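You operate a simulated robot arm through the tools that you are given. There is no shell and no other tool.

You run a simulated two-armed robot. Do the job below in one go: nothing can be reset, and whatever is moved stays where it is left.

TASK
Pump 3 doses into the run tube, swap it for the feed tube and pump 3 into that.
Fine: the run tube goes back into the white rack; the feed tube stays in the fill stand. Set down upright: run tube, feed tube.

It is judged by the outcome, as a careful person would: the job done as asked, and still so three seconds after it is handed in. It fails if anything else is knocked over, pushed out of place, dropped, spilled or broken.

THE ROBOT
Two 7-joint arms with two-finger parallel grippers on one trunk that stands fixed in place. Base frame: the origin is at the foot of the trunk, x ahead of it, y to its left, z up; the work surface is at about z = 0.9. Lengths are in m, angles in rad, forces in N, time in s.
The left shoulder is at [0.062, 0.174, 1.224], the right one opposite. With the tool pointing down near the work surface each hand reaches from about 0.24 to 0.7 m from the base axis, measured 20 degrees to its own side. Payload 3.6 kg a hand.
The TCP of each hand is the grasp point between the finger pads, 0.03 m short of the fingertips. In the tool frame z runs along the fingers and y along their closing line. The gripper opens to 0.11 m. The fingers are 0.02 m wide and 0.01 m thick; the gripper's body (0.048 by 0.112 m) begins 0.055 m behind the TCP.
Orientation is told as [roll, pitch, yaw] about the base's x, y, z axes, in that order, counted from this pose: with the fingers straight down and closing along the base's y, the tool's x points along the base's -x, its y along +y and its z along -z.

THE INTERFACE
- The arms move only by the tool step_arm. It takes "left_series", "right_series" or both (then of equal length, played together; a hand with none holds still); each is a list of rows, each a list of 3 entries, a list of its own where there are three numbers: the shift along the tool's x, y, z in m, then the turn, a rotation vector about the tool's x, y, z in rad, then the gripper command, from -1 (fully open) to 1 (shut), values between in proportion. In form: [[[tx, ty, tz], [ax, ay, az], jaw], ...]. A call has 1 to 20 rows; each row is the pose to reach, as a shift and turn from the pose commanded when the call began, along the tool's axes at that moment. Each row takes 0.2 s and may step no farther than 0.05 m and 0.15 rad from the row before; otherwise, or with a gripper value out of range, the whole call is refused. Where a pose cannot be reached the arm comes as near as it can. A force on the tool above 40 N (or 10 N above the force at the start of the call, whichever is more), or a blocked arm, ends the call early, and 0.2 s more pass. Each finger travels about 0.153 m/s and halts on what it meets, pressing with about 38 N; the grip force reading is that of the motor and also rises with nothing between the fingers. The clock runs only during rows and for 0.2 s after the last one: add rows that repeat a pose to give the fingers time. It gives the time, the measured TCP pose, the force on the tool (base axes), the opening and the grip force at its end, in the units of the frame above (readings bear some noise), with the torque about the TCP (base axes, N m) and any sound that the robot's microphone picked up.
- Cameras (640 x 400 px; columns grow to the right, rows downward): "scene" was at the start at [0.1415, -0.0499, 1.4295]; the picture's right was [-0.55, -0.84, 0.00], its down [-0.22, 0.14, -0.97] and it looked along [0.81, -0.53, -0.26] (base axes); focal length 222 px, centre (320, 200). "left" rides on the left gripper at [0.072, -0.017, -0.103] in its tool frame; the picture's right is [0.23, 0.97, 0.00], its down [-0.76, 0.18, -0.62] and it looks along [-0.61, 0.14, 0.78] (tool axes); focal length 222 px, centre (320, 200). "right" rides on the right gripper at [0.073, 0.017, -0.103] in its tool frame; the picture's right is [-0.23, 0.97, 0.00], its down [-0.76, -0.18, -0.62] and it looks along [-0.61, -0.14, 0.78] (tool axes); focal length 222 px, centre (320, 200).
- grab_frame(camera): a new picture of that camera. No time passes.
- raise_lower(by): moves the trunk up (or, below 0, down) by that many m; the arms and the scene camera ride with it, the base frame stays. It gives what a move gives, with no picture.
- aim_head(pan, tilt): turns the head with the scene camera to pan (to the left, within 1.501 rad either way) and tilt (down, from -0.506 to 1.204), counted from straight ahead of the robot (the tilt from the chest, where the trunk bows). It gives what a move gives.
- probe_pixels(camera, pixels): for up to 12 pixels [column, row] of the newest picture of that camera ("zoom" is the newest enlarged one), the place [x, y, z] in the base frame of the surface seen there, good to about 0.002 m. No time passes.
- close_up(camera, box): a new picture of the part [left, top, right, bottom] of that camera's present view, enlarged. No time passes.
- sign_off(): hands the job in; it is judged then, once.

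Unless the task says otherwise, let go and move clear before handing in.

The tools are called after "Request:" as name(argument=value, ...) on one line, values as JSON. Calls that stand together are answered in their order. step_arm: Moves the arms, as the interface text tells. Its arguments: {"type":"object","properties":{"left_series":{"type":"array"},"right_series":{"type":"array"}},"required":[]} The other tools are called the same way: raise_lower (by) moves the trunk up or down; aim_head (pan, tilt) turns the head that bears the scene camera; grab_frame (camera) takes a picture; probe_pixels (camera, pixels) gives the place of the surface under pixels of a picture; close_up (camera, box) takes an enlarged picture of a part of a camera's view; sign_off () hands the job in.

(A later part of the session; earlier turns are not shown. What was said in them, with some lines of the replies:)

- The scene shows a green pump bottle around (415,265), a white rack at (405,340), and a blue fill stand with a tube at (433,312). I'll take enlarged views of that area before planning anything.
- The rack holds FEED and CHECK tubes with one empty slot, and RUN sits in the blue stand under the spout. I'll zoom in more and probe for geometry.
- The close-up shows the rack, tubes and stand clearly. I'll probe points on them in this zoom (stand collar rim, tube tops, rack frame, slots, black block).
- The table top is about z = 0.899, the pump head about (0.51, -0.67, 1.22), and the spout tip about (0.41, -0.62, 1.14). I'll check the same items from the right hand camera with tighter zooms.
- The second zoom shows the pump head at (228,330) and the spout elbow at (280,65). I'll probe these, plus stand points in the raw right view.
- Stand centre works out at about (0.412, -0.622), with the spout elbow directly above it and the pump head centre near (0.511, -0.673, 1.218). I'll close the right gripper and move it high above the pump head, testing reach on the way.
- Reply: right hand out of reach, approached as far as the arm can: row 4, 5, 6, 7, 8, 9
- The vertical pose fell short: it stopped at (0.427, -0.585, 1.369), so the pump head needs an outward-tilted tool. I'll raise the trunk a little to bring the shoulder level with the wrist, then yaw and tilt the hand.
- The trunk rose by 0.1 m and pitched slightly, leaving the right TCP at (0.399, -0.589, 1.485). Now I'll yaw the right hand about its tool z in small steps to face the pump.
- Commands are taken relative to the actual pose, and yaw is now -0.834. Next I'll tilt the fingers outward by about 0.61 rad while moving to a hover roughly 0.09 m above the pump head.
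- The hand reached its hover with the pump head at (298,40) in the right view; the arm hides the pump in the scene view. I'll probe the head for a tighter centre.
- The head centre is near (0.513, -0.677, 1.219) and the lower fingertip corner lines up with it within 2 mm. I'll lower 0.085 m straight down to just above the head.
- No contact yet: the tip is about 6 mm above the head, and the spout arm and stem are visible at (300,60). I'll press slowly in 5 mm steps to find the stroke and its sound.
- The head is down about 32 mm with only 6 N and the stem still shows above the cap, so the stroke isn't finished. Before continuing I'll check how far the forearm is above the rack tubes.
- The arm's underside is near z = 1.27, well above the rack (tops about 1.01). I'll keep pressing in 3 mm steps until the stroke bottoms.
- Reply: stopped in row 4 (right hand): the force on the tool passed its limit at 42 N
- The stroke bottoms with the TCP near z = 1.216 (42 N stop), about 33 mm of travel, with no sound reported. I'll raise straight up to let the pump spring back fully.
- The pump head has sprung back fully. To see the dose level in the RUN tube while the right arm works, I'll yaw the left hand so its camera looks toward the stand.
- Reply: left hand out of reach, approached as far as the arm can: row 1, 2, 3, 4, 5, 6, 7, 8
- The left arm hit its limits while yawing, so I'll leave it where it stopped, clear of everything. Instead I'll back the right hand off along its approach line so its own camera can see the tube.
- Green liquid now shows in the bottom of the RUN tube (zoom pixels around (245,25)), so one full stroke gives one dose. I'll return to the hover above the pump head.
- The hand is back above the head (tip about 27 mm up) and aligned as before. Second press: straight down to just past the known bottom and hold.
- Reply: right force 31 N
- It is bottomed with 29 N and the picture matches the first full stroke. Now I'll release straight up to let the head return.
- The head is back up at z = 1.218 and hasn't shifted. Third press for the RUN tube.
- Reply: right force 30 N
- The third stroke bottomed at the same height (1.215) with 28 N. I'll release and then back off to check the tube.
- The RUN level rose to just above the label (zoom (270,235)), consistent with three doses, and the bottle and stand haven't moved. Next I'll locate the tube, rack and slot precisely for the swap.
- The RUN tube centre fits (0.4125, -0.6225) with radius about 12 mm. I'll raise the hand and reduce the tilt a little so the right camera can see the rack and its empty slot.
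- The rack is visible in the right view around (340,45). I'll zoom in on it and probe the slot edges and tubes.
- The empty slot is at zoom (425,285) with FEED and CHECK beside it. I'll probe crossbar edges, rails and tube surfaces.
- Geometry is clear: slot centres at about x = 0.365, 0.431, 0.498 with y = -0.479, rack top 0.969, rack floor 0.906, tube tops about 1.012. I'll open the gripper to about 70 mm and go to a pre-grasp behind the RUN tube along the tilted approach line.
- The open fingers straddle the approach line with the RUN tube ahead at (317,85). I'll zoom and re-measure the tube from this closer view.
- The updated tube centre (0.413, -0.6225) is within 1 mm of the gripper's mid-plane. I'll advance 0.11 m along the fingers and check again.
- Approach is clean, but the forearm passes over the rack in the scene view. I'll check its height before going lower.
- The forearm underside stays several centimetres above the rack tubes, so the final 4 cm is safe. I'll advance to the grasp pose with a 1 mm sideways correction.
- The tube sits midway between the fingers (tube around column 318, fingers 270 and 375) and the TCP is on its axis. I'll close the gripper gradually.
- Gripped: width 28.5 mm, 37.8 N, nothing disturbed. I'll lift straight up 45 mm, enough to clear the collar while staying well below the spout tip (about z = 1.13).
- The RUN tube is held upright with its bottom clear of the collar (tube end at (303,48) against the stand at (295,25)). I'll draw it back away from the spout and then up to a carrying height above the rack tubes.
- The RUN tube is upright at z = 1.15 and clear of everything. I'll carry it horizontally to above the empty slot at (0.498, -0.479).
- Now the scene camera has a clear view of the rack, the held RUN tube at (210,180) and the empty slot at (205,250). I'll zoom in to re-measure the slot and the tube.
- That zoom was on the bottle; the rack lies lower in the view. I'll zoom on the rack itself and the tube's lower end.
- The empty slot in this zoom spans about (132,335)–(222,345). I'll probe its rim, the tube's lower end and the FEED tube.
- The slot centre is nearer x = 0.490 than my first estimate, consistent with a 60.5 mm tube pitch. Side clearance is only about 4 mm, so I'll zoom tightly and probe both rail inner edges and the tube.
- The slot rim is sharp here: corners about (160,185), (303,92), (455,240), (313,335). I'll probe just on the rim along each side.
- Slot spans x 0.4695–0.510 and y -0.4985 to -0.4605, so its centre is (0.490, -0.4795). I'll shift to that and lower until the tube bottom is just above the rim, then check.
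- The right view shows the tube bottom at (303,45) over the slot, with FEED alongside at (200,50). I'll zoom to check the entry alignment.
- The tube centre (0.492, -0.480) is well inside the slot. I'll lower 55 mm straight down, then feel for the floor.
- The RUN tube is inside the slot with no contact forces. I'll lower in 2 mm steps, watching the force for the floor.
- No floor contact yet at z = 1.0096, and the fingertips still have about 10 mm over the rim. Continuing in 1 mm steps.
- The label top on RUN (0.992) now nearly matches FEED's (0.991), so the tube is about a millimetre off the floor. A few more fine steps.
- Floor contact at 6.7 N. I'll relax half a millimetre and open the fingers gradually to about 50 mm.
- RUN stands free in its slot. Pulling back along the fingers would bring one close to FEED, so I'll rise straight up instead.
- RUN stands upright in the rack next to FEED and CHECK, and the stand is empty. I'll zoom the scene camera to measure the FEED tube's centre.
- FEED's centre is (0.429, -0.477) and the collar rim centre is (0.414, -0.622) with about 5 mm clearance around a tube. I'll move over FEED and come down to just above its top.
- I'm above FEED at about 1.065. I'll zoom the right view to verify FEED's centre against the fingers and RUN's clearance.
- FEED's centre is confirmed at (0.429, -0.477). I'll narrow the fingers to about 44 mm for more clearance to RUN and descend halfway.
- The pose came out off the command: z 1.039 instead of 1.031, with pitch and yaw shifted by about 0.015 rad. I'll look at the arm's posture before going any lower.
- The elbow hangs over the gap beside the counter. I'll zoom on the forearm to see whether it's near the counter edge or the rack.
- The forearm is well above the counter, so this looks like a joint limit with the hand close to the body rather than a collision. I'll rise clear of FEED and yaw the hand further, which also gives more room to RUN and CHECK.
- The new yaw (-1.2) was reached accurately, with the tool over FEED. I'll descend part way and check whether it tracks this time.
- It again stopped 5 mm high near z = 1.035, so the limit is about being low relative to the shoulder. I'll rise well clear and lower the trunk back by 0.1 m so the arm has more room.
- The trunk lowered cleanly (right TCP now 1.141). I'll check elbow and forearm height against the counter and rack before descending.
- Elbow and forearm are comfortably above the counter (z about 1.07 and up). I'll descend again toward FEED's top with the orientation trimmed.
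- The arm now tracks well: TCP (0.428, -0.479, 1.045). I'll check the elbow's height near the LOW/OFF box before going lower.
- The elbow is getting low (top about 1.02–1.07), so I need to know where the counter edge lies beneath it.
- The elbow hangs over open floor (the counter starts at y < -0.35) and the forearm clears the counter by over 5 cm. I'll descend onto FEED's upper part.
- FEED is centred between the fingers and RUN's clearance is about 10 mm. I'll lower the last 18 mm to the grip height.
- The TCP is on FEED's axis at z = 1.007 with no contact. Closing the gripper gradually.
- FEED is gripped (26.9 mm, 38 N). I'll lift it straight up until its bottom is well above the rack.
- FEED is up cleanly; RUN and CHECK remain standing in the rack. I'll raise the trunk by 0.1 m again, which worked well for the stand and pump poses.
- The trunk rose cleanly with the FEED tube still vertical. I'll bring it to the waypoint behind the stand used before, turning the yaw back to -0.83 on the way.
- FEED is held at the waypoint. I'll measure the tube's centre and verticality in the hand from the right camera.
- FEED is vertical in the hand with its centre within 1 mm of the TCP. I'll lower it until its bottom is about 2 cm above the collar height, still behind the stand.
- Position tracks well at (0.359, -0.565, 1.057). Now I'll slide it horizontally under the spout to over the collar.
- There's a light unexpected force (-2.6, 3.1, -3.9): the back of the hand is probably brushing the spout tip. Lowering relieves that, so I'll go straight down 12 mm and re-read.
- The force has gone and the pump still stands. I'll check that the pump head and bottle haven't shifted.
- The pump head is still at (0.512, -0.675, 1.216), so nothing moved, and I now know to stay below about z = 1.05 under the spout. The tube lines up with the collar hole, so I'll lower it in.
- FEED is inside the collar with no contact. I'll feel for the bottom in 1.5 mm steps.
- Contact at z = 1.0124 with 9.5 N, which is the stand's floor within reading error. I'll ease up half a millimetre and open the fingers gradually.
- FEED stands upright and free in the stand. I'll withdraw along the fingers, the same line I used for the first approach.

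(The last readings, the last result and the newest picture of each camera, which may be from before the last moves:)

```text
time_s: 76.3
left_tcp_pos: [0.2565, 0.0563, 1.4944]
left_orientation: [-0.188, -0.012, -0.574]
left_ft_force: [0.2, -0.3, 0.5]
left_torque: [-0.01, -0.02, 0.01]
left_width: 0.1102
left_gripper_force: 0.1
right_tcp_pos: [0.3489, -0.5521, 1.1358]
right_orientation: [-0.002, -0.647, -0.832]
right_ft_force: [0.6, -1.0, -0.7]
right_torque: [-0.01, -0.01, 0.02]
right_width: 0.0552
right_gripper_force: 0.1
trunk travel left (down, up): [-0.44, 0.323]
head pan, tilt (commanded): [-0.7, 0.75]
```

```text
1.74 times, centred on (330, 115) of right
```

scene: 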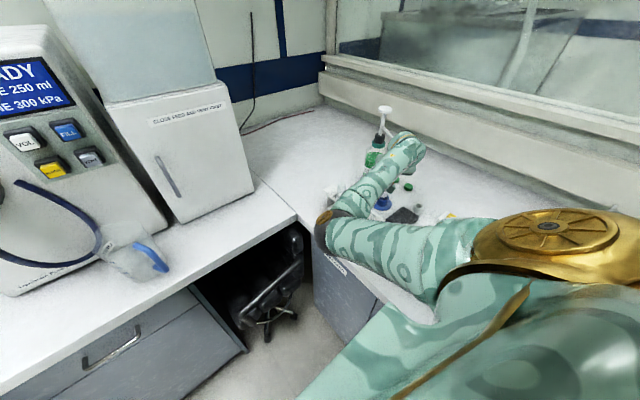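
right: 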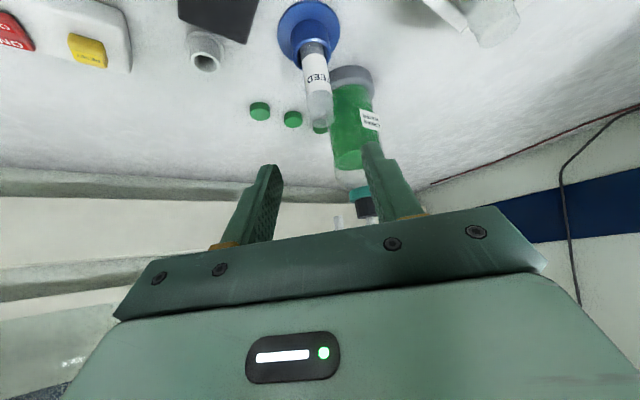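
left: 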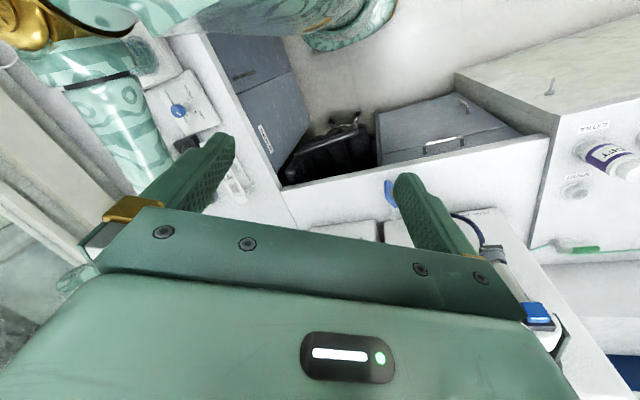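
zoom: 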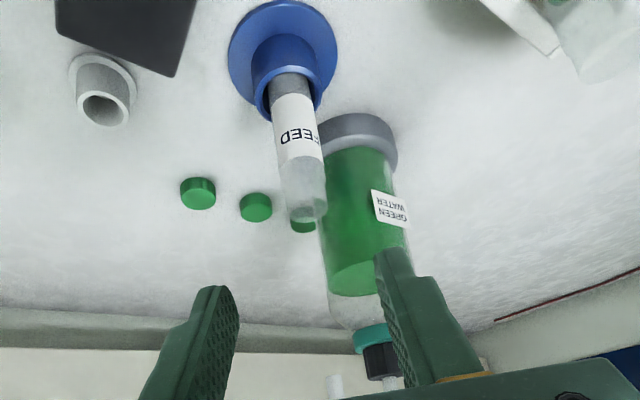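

FEED is in the stand and RUN is in the rack. The spout's end is just visible near (338,222); I'll move up to the viewing pose to check it still points over the tube.

Request:
step_arm(right_series=[[[-0.0119, 0.0079, -0.0361], [0, 0, 0], 0.0], [[-0.0238, 0.0158, -0.0722], [0, 0, 0], 0.0], [[-0.0358, 0.0238, -0.1084], [0, 0, 0], 0.5], [[-0.0477, 0.0317, -0.1445], [0, 0, 0], 1], [[-0.0596, 0.0396, -0.1806], [0, 0, 0], 1], [[-0.0596, 0.0396, -0.1806], [0, 0, 0], 1]])

Request:
grab_frame(camera="right")

Request:
close_up(camera="scene", box=[310, 80, 450, 240])

```text
time_s: 77.8
left_tcp_pos: [0.2565, 0.0559, 1.4946]
left_orientation: [-0.187, -0.013, -0.574]
left_ft_force: [-0.3, 0.2, -0.4]
left_torque: [0.02, -0.01, 0.02]
left_width: 0.11
left_gripper_force: 0.1
right_tcp_pos: [0.3383, -0.4805, 1.3172]
right_orientation: [-0.002, -0.646, -0.832]
right_ft_force: [0.9, -0.4, -0.2]
right_torque: [-0.01, 0.02, 0.02]
right_width: 0.0001
right_gripper_force: 37.9
trunk travel left (down, up): [-0.44, 0.323]
head pan, tilt (commanded): [-0.7, 0.75]
```

```text
taken
```

right: 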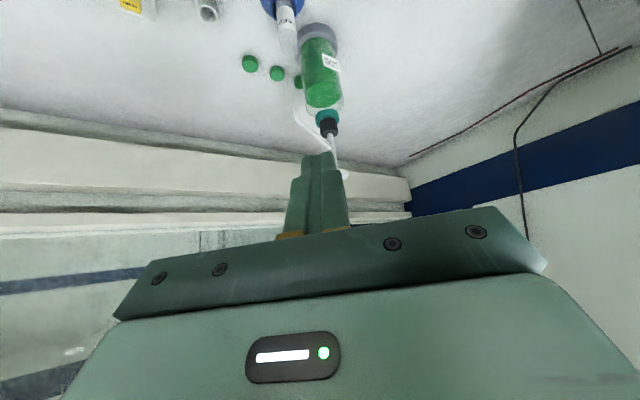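

```text
2.50 times, centred on (380, 160) of scene
```

zoom: 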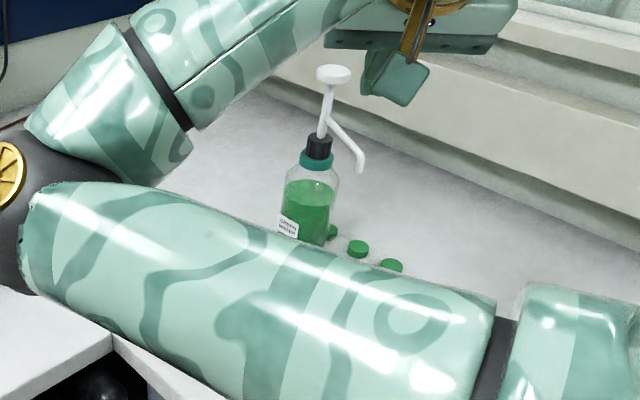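

Request:
close_up(camera="scene", box=[360, 100, 410, 150])

Request:
probe_pixels(camera="zoom", pixels=[[320, 180], [360, 240], [370, 270], [365, 285], [345, 210], [300, 150], [310, 50], [270, 45], [340, 45], [305, 30], [368, 255], [372, 280]])

Request:
close_up(camera="right", box=[245, 0, 365, 185])

```text
8.00 times, centred on (385, 125) of scene
```

zoom: 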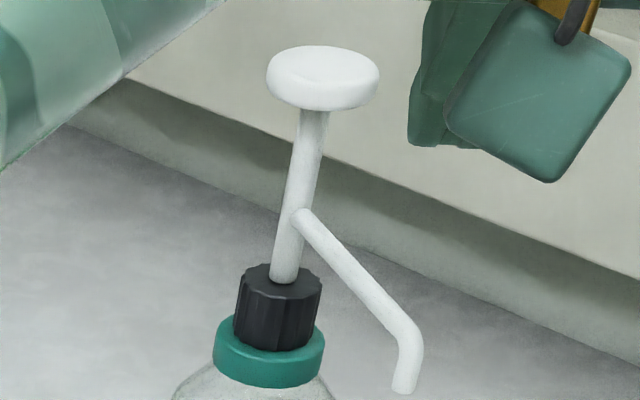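

```text
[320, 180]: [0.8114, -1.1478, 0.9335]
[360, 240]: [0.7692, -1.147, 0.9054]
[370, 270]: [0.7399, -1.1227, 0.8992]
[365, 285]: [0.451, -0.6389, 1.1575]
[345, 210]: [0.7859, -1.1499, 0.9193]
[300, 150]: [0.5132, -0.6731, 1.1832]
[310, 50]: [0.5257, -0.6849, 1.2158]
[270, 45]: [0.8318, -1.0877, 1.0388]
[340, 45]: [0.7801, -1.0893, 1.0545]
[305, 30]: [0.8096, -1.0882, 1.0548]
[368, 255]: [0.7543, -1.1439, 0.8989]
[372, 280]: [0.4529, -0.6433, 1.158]
```

```text
2.16 times, centred on (305, 92) of right
```

zoom: 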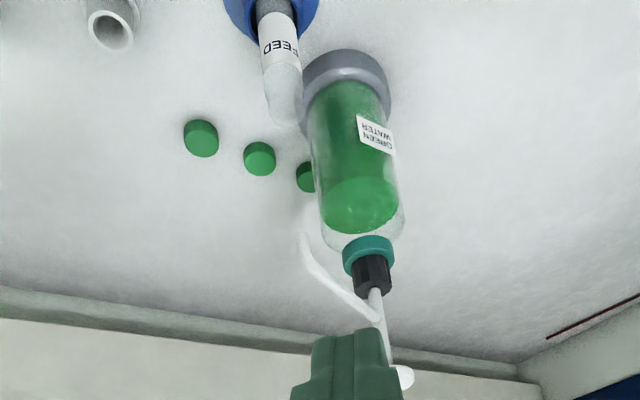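

Request:
close_up(camera="scene", box=[360, 100, 410, 150])

Request:
probe_pixels(camera="zoom", pixels=[[405, 340], [408, 355], [404, 370], [404, 385], [395, 320], [412, 335], [365, 285], [330, 240], [300, 215]])

```text
8.00 times, centred on (385, 125) of scene
```

zoom: 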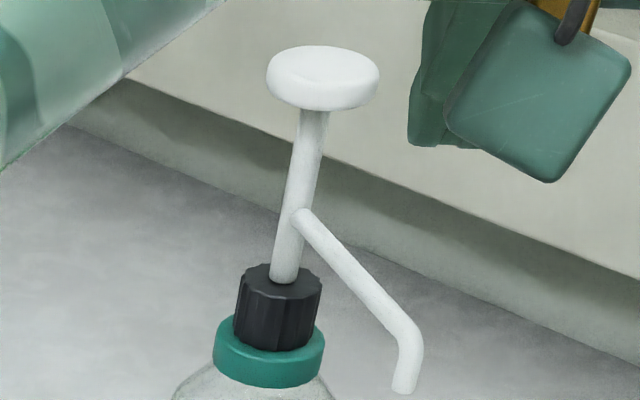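

```text
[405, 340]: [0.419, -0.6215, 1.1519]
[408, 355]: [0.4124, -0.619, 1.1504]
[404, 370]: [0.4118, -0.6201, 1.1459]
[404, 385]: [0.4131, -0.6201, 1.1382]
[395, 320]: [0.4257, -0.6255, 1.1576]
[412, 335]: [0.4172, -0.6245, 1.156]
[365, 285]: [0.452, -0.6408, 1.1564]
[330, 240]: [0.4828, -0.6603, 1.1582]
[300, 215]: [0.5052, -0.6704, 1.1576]
```

The spout tip (about (0.413, -0.623, 1.135)) still sits over the FEED tube, and the pump is unmoved. I'll go back to the hover above the pump head with the same motion as before.

Request:
step_arm(right_series=[[[-0.032, 0, 0.028], [0, 0, 0], 1], [[-0.063, 0, 0.056], [0, 0, 0], 1], [[-0.095, 0, 0.084], [0, 0, 0], 1], [[-0.127, 0, 0.112], [0, 0, 0], 1], [[-0.158, 0, 0.14], [0, 0, 0], 1], [[-0.19, 0, 0.168], [0, 0, 0], 1], [[-0.178, 0, 0.184], [0, 0, 0], 1], [[-0.178, 0, 0.184], [0, 0, 0], 1]])

Request:
grab_frame(camera="right")

Request:
probe_pixels(camera="right", pixels=[[305, 105], [285, 105], [330, 105], [305, 92], [305, 122]])

```text
time_s: 79.5
left_tcp_pos: [0.2558, 0.0552, 1.4945]
left_orientation: [-0.185, -0.012, -0.573]
left_ft_force: [0.6, 0.7, 0.3]
left_torque: [0.02, -0.01, 0.01]
left_width: 0.1095
left_gripper_force: 0.0
right_tcp_pos: [0.5084, -0.668, 1.2757]
right_orientation: [0.0, -0.646, -0.831]
right_ft_force: [0.1, -0.3, -0.1]
right_torque: [0.01, -0.01, 0.01]
right_width: 0.0001
right_gripper_force: 37.9
trunk travel left (down, up): [-0.44, 0.323]
head pan, tilt (commanded): [-0.7, 0.75]
```

```text
taken
```

right: 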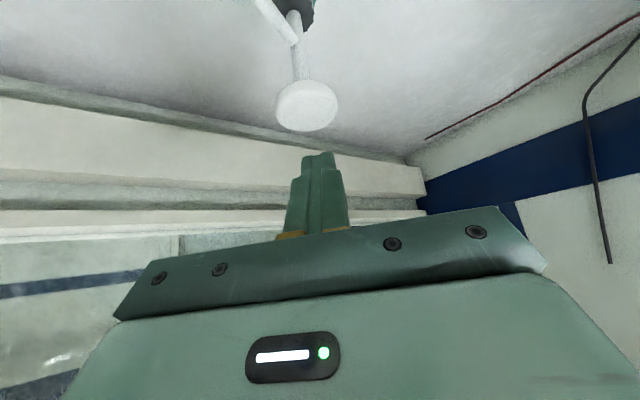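

```text
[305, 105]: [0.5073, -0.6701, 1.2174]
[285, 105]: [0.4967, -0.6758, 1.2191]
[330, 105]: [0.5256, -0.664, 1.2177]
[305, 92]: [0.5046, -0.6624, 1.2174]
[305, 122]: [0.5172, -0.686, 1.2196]
```

The pose is the same as for the first set and the head is in place at z = 1.218. First press for FEED.

Request:
step_arm(right_series=[[[0.006, 0, 0.008], [0, 0, 0], 1], [[0.012, 0, 0.016], [0, 0, 0], 1], [[0.0162, 0, 0.0216], [0, 0, 0], 1], [[0.0204, 0, 0.0272], [0, 0, 0], 1], [[0.0246, 0, 0.0328], [0, 0, 0], 1], [[0.0288, 0, 0.0384], [0, 0, 0], 1], [[0.0324, 0, 0.0432], [0, 0, 0], 1], [[0.036, 0, 0.048], [0, 0, 0], 1], [[0.0393, 0, 0.0524], [0, 0, 0], 1], [[0.0393, 0, 0.0524], [0, 0, 0], 1]])

```text
time_s: 81.8
left_tcp_pos: [0.2552, 0.0588, 1.4954]
left_orientation: [-0.188, -0.014, -0.574]
left_ft_force: [0.7, 0.2, 0.6]
left_torque: [0.0, 0.02, 0.01]
left_width: 0.1101
left_gripper_force: 0.0
right_tcp_pos: [0.5074, -0.667, 1.215]
right_orientation: [-0.004, -0.656, -0.832]
right_ft_force: [8.4, -11.1, 35.6]
right_torque: [-0.6, -0.49, -0.01]
right_width: 0.0003
right_gripper_force: 37.9
trunk travel left (down, up): [-0.44, 0.323]
head pan, tilt (commanded): [-0.7, 0.75]
```

The first FEED stroke bottomed at 1.215 with 36 N. Releasing straight up.

Request:
step_arm(right_series=[[[-0.0048, 0, -0.0064], [0, 0, 0], 1], [[-0.0102, 0, -0.0136], [0, 0, 0], 1], [[-0.0156, 0, -0.0208], [0, 0, 0], 1], [[-0.0216, 0, -0.0288], [0, 0, 0], 1], [[-0.0276, 0, -0.0368], [0, 0, 0], 1], [[-0.0336, 0, -0.0448], [0, 0, 0], 1], [[-0.0393, 0, -0.0524], [0, 0, 0], 1], [[-0.0393, 0, -0.0524], [0, 0, 0], 1]])

Request:
grab_frame(camera="right")

```text
time_s: 83.5
left_tcp_pos: [0.2564, 0.0561, 1.494]
left_orientation: [-0.188, -0.011, -0.575]
left_ft_force: [0.6, -0.1, -0.5]
left_torque: [-0.03, 0.01, 0.0]
left_width: 0.11
left_gripper_force: 0.1
right_tcp_pos: [0.5085, -0.6688, 1.2749]
right_orientation: [-0.002, -0.646, -0.832]
right_ft_force: [-0.1, 0.0, 0.3]
right_torque: [0.01, 0.02, 0.01]
right_width: 0.0
right_gripper_force: 37.3
trunk travel left (down, up): [-0.44, 0.323]
head pan, tilt (commanded): [-0.7, 0.75]
```

```text
taken
```

right: 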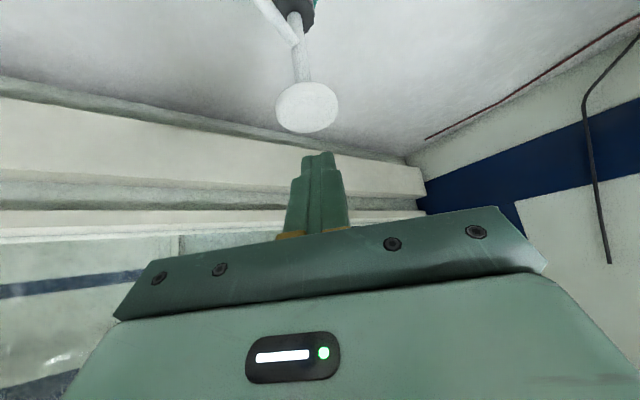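

The head has returned fully. Second press for FEED, 1 mm shallower to stay clear of the 40 N stop but still past the bottom.

Request:
step_arm(right_series=[[[0.006, 0, 0.008], [0, 0, 0], 1], [[0.012, 0, 0.016], [0, 0, 0], 1], [[0.0162, 0, 0.0216], [0, 0, 0], 1], [[0.0204, 0, 0.0272], [0, 0, 0], 1], [[0.0246, 0, 0.0328], [0, 0, 0], 1], [[0.0288, 0, 0.0384], [0, 0, 0], 1], [[0.0324, 0, 0.0432], [0, 0, 0], 1], [[0.036, 0, 0.048], [0, 0, 0], 1], [[0.0388, 0, 0.0518], [0, 0, 0], 1], [[0.0388, 0, 0.0518], [0, 0, 0], 1]])

```text
time_s: 85.8
left_tcp_pos: [0.2543, 0.0585, 1.4954]
left_orientation: [-0.187, -0.013, -0.575]
left_ft_force: [-0.2, -0.6, -0.2]
left_torque: [0.02, -0.02, -0.01]
left_width: 0.1101
left_gripper_force: 0.1
right_tcp_pos: [0.5065, -0.6671, 1.2155]
right_orientation: [-0.004, -0.655, -0.832]
right_ft_force: [8.8, -10.2, 32.5]
right_torque: [-0.59, -0.47, -0.02]
right_width: 0.0
right_gripper_force: 37.8
trunk travel left (down, up): [-0.44, 0.323]
head pan, tilt (commanded): [-0.7, 0.75]
```

The second FEED stroke bottomed (32 N at z = 1.2155). Releasing.

Request:
step_arm(right_series=[[[-0.0048, 0, -0.0064], [0, 0, 0], 1], [[-0.0102, 0, -0.0136], [0, 0, 0], 1], [[-0.0156, 0, -0.0208], [0, 0, 0], 1], [[-0.0216, 0, -0.0288], [0, 0, 0], 1], [[-0.0276, 0, -0.0368], [0, 0, 0], 1], [[-0.0336, 0, -0.0448], [0, 0, 0], 1], [[-0.0388, 0, -0.0518], [0, 0, 0], 1], [[-0.0388, 0, -0.0518], [0, 0, 0], 1]])

Request:
grab_frame(camera="right")

Request:
probe_pixels(camera="right", pixels=[[305, 105], [285, 105], [330, 105], [305, 92], [305, 122]])

```text
time_s: 87.5
left_tcp_pos: [0.2559, 0.056, 1.4931]
left_orientation: [-0.187, -0.013, -0.574]
left_ft_force: [0.2, -0.8, -0.3]
left_torque: [-0.01, 0.0, 0.01]
left_width: 0.1103
left_gripper_force: 0.0
right_tcp_pos: [0.5095, -0.6679, 1.274]
right_orientation: [-0.003, -0.646, -0.833]
right_ft_force: [-0.5, -0.4, -0.2]
right_torque: [-0.03, 0.0, 0.03]
right_width: 0.0
right_gripper_force: 38.2
trunk travel left (down, up): [-0.44, 0.323]
head pan, tilt (commanded): [-0.7, 0.75]
```

```text
taken
```

right: 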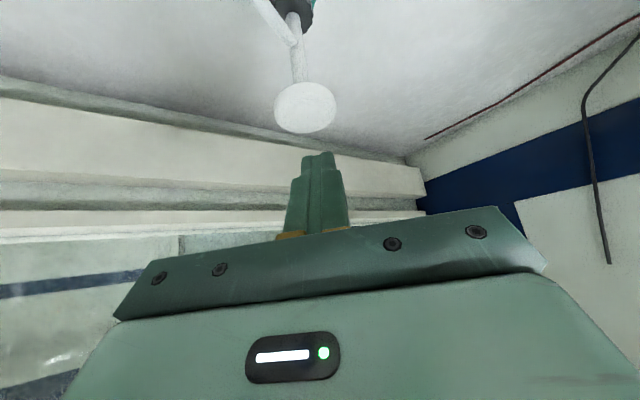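

```text
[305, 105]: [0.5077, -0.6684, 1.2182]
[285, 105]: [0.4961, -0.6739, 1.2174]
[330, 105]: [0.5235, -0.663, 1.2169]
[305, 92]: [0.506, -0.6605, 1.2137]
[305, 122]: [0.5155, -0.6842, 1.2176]
```

The head is back at 1.218 and unmoved. Third and last press for FEED.

Request:
step_arm(right_series=[[[0.006, 0, 0.008], [0, 0, 0], 1], [[0.012, 0, 0.016], [0, 0, 0], 1], [[0.0162, 0, 0.0216], [0, 0, 0], 1], [[0.0204, 0, 0.0272], [0, 0, 0], 1], [[0.0246, 0, 0.0328], [0, 0, 0], 1], [[0.0288, 0, 0.0384], [0, 0, 0], 1], [[0.0324, 0, 0.0432], [0, 0, 0], 1], [[0.036, 0, 0.048], [0, 0, 0], 1], [[0.0384, 0, 0.0512], [0, 0, 0], 1], [[0.0384, 0, 0.0512], [0, 0, 0], 1]])

```text
time_s: 89.8
left_tcp_pos: [0.2554, 0.0592, 1.4938]
left_orientation: [-0.187, -0.015, -0.571]
left_ft_force: [0.7, -0.1, 0.6]
left_torque: [0.02, -0.01, 0.01]
left_width: 0.1101
left_gripper_force: 0.1
right_tcp_pos: [0.507, -0.6675, 1.2154]
right_orientation: [-0.004, -0.653, -0.833]
right_ft_force: [8.5, -7.7, 31.7]
right_torque: [-0.48, -0.47, 0.01]
right_width: 0.0
right_gripper_force: 38.0
trunk travel left (down, up): [-0.44, 0.323]
head pan, tilt (commanded): [-0.7, 0.75]
```

The third FEED stroke bottomed the same way (32 N, z = 1.2154). I'll release, rise clear and back off to check the level.

Request:
step_arm(right_series=[[[-0.0048, 0, -0.0064], [0, 0, 0], 1], [[-0.0102, 0, -0.0136], [0, 0, 0], 1], [[-0.0156, 0, -0.0208], [0, 0, 0], 1], [[-0.0216, 0, -0.0288], [0, 0, 0], 1], [[-0.0276, 0, -0.0368], [0, 0, 0], 1], [[-0.0336, 0, -0.0448], [0, 0, 0], 1], [[-0.0396, 0, -0.0528], [0, 0, 0], 1], [[-0.046, 0, -0.062], [0, 0, 0], 1]])

Request:
step_arm(right_series=[[[0.032, 0, -0.028], [0, 0, 0], 1], [[0.063, 0, -0.056], [0, 0, 0], 1], [[0.095, 0, -0.084], [0, 0, 0], 1], [[0.127, 0, -0.112], [0, 0, 0], 1], [[0.158, 0, -0.14], [0, 0, 0], 1], [[0.19, 0, -0.168], [0, 0, 0], 1], [[0.19, 0, -0.168], [0, 0, 0], 1]])

Request:
grab_frame(camera="right")

Request:
close_up(camera="right", box=[245, 0, 345, 62])

```text
time_s: 91.5
left_tcp_pos: [0.2555, 0.0563, 1.4937]
left_orientation: [-0.188, -0.011, -0.574]
left_ft_force: [-0.1, 0.1, -0.4]
left_torque: [0.0, -0.02, 0.0]
left_width: 0.1103
left_gripper_force: 0.1
right_tcp_pos: [0.5094, -0.6665, 1.2885]
right_orientation: [-0.004, -0.644, -0.832]
right_ft_force: [-0.3, -0.6, -1.3]
right_torque: [-0.01, 0.04, -0.02]
right_width: 0.0
right_gripper_force: 37.5
trunk travel left (down, up): [-0.44, 0.323]
head pan, tilt (commanded): [-0.7, 0.75]
```

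```text
time_s: 93.2
left_tcp_pos: [0.2562, 0.0553, 1.4939]
left_orientation: [-0.186, -0.012, -0.576]
left_ft_force: [-0.5, -0.5, -0.3]
left_torque: [-0.01, -0.02, -0.01]
left_width: 0.1098
left_gripper_force: 0.0
right_tcp_pos: [0.3385, -0.4797, 1.3095]
right_orientation: [-0.001, -0.646, -0.832]
right_ft_force: [-0.4, -0.6, 0.1]
right_torque: [0.02, 0.01, -0.03]
right_width: 0.0
right_gripper_force: 37.7
trunk travel left (down, up): [-0.44, 0.323]
head pan, tilt (commanded): [-0.7, 0.75]
```

```text
taken
```

right: 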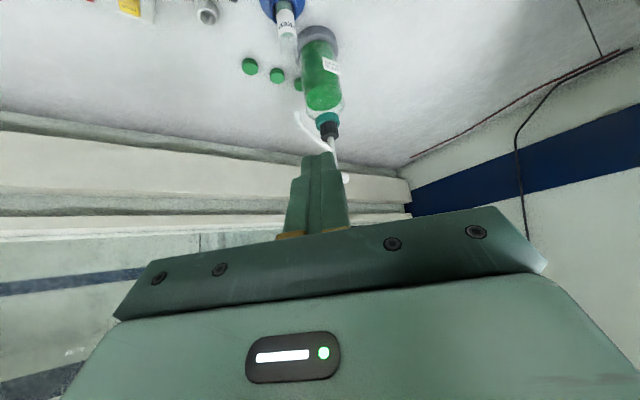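

```text
6.40 times, centred on (295, 31) of right
```

zoom: 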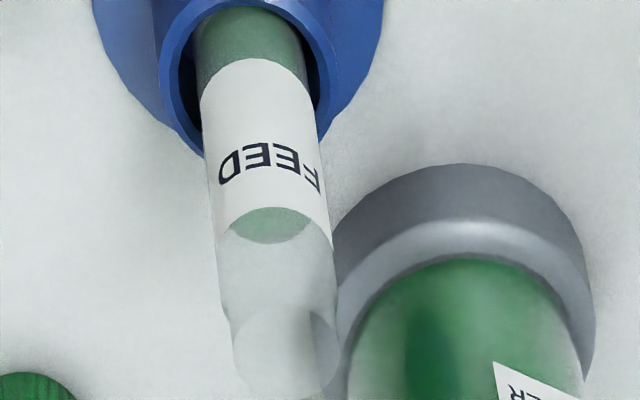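

FEED's level sits just above its label, matching RUN after three doses. I'll back the arm up clear and take a final look at everything.

Request:
step_arm(right_series=[[[-0.0027, 0.003, -0.0325], [0, 0.0875, 0], 1], [[-0.0053, 0.0065, -0.065], [0, 0.175, 0], 1], [[-0.008, 0.01, -0.0975], [0, 0.2625, 0], 1], [[-0.0107, 0.013, -0.13], [0, 0.35, 0], 1], [[-0.0107, 0.013, -0.13], [0, 0.35, 0], 1]])

Request:
grab_frame(camera="right")

Request:
close_up(camera="right", box=[240, 0, 420, 180])

Request:
grab_frame(camera="scene")

```text
time_s: 94.3
left_tcp_pos: [0.2564, 0.0555, 1.4935]
left_orientation: [-0.185, -0.012, -0.574]
left_ft_force: [-0.4, -0.3, 0.6]
left_torque: [0.0, 0.01, -0.03]
left_width: 0.1101
left_gripper_force: 0.0
right_tcp_pos: [0.3014, -0.4199, 1.4189]
right_orientation: [-0.002, -0.294, -0.832]
right_ft_force: [-0.1, 0.4, -0.3]
right_torque: [0.02, 0.0, 0.0]
right_width: 0.0
right_gripper_force: 37.9
trunk travel left (down, up): [-0.44, 0.323]
head pan, tilt (commanded): [-0.7, 0.75]
```

```text
taken
```

right: 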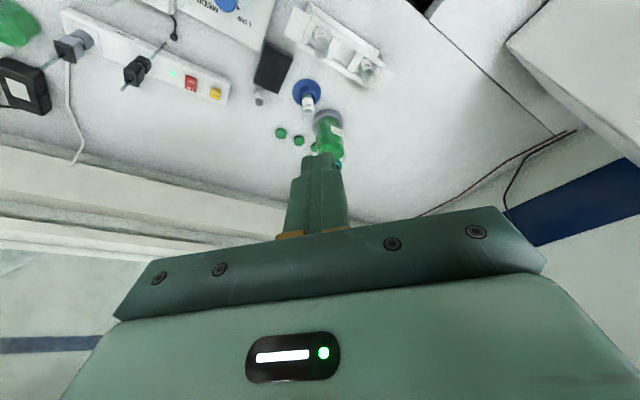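

```text
2.22 times, centred on (330, 90) of right
```

zoom: 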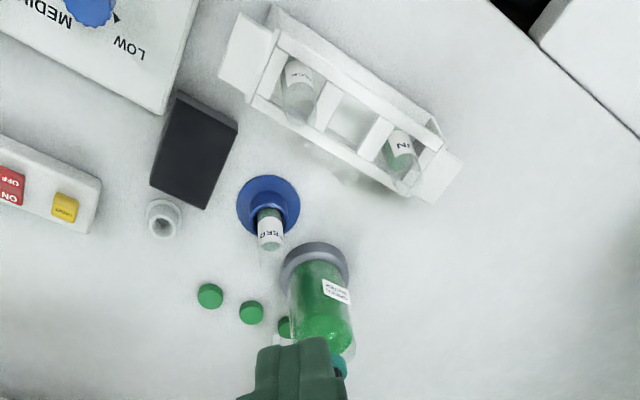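

```text
taken
```

scene: 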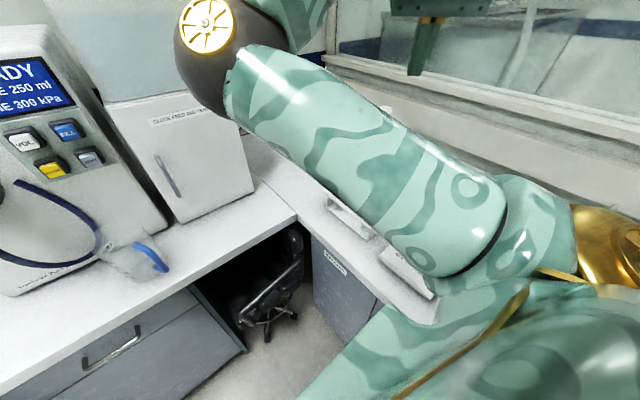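

All items look in place: RUN and CHECK in the rack, FEED in the stand, bottle, caps and block unmoved. I'll take one closer look to confirm both tubes stand upright.

Request:
close_up(camera="right", box=[280, 0, 400, 130])

Request:
probe_pixels(camera="zoom", pixels=[[385, 205], [395, 200], [410, 200], [390, 225], [405, 225], [130, 310], [140, 315], [150, 312], [135, 330], [150, 335]])

```text
3.08 times, centred on (340, 65) of right
```

zoom: 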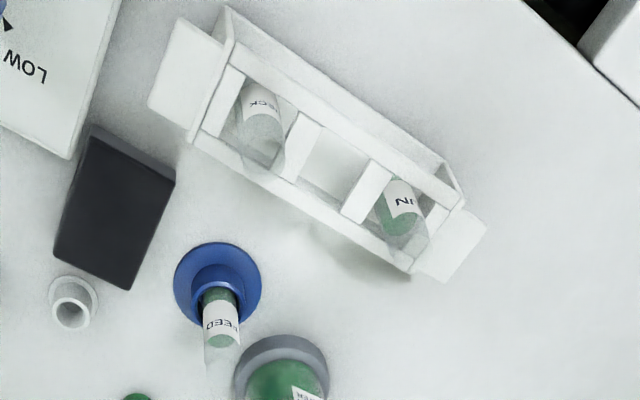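

```text
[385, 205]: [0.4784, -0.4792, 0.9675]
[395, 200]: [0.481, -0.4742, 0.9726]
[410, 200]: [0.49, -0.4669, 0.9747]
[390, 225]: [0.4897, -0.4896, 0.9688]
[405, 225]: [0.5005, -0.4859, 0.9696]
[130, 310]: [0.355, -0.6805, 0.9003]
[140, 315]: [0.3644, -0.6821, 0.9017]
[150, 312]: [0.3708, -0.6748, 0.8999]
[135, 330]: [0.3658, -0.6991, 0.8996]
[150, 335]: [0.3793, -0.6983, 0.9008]
```

RUN stands upright in the rack slot at about (0.490, -0.479), and FEED stands upright in the stand. Both are filled to just above the label after three full strokes each. Nothing else has moved and both arms are clear, so I'm handing in.

Request:
sign_off()

```text
The job is handed in.
```

The job is done and handed in. The run tube got 3 doses and is back upright in the white rack. The feed tube got 3 doses and stands upright in the fill stand.

- **Doses:** each tube got three full pump strokes, each pressed to the bottom and fully released. Both tubes ended filled to just above their labels. The microphone reported no sounds, so the dose count rests on those full strokes and the matching levels.
- **Contact with the spout:** while lowering the feed tube into the stand, the gripper brushed something, most likely the pump's spout, with a force of about 6 N. I lowered away at once, and afterwards the pump head and spout tip measured where they had been.
- **Everything else:** I saw no spills in the final pictures. The check tube, bottle, caps and block looked undisturbed, and both arms were clear of the bench at hand-in.
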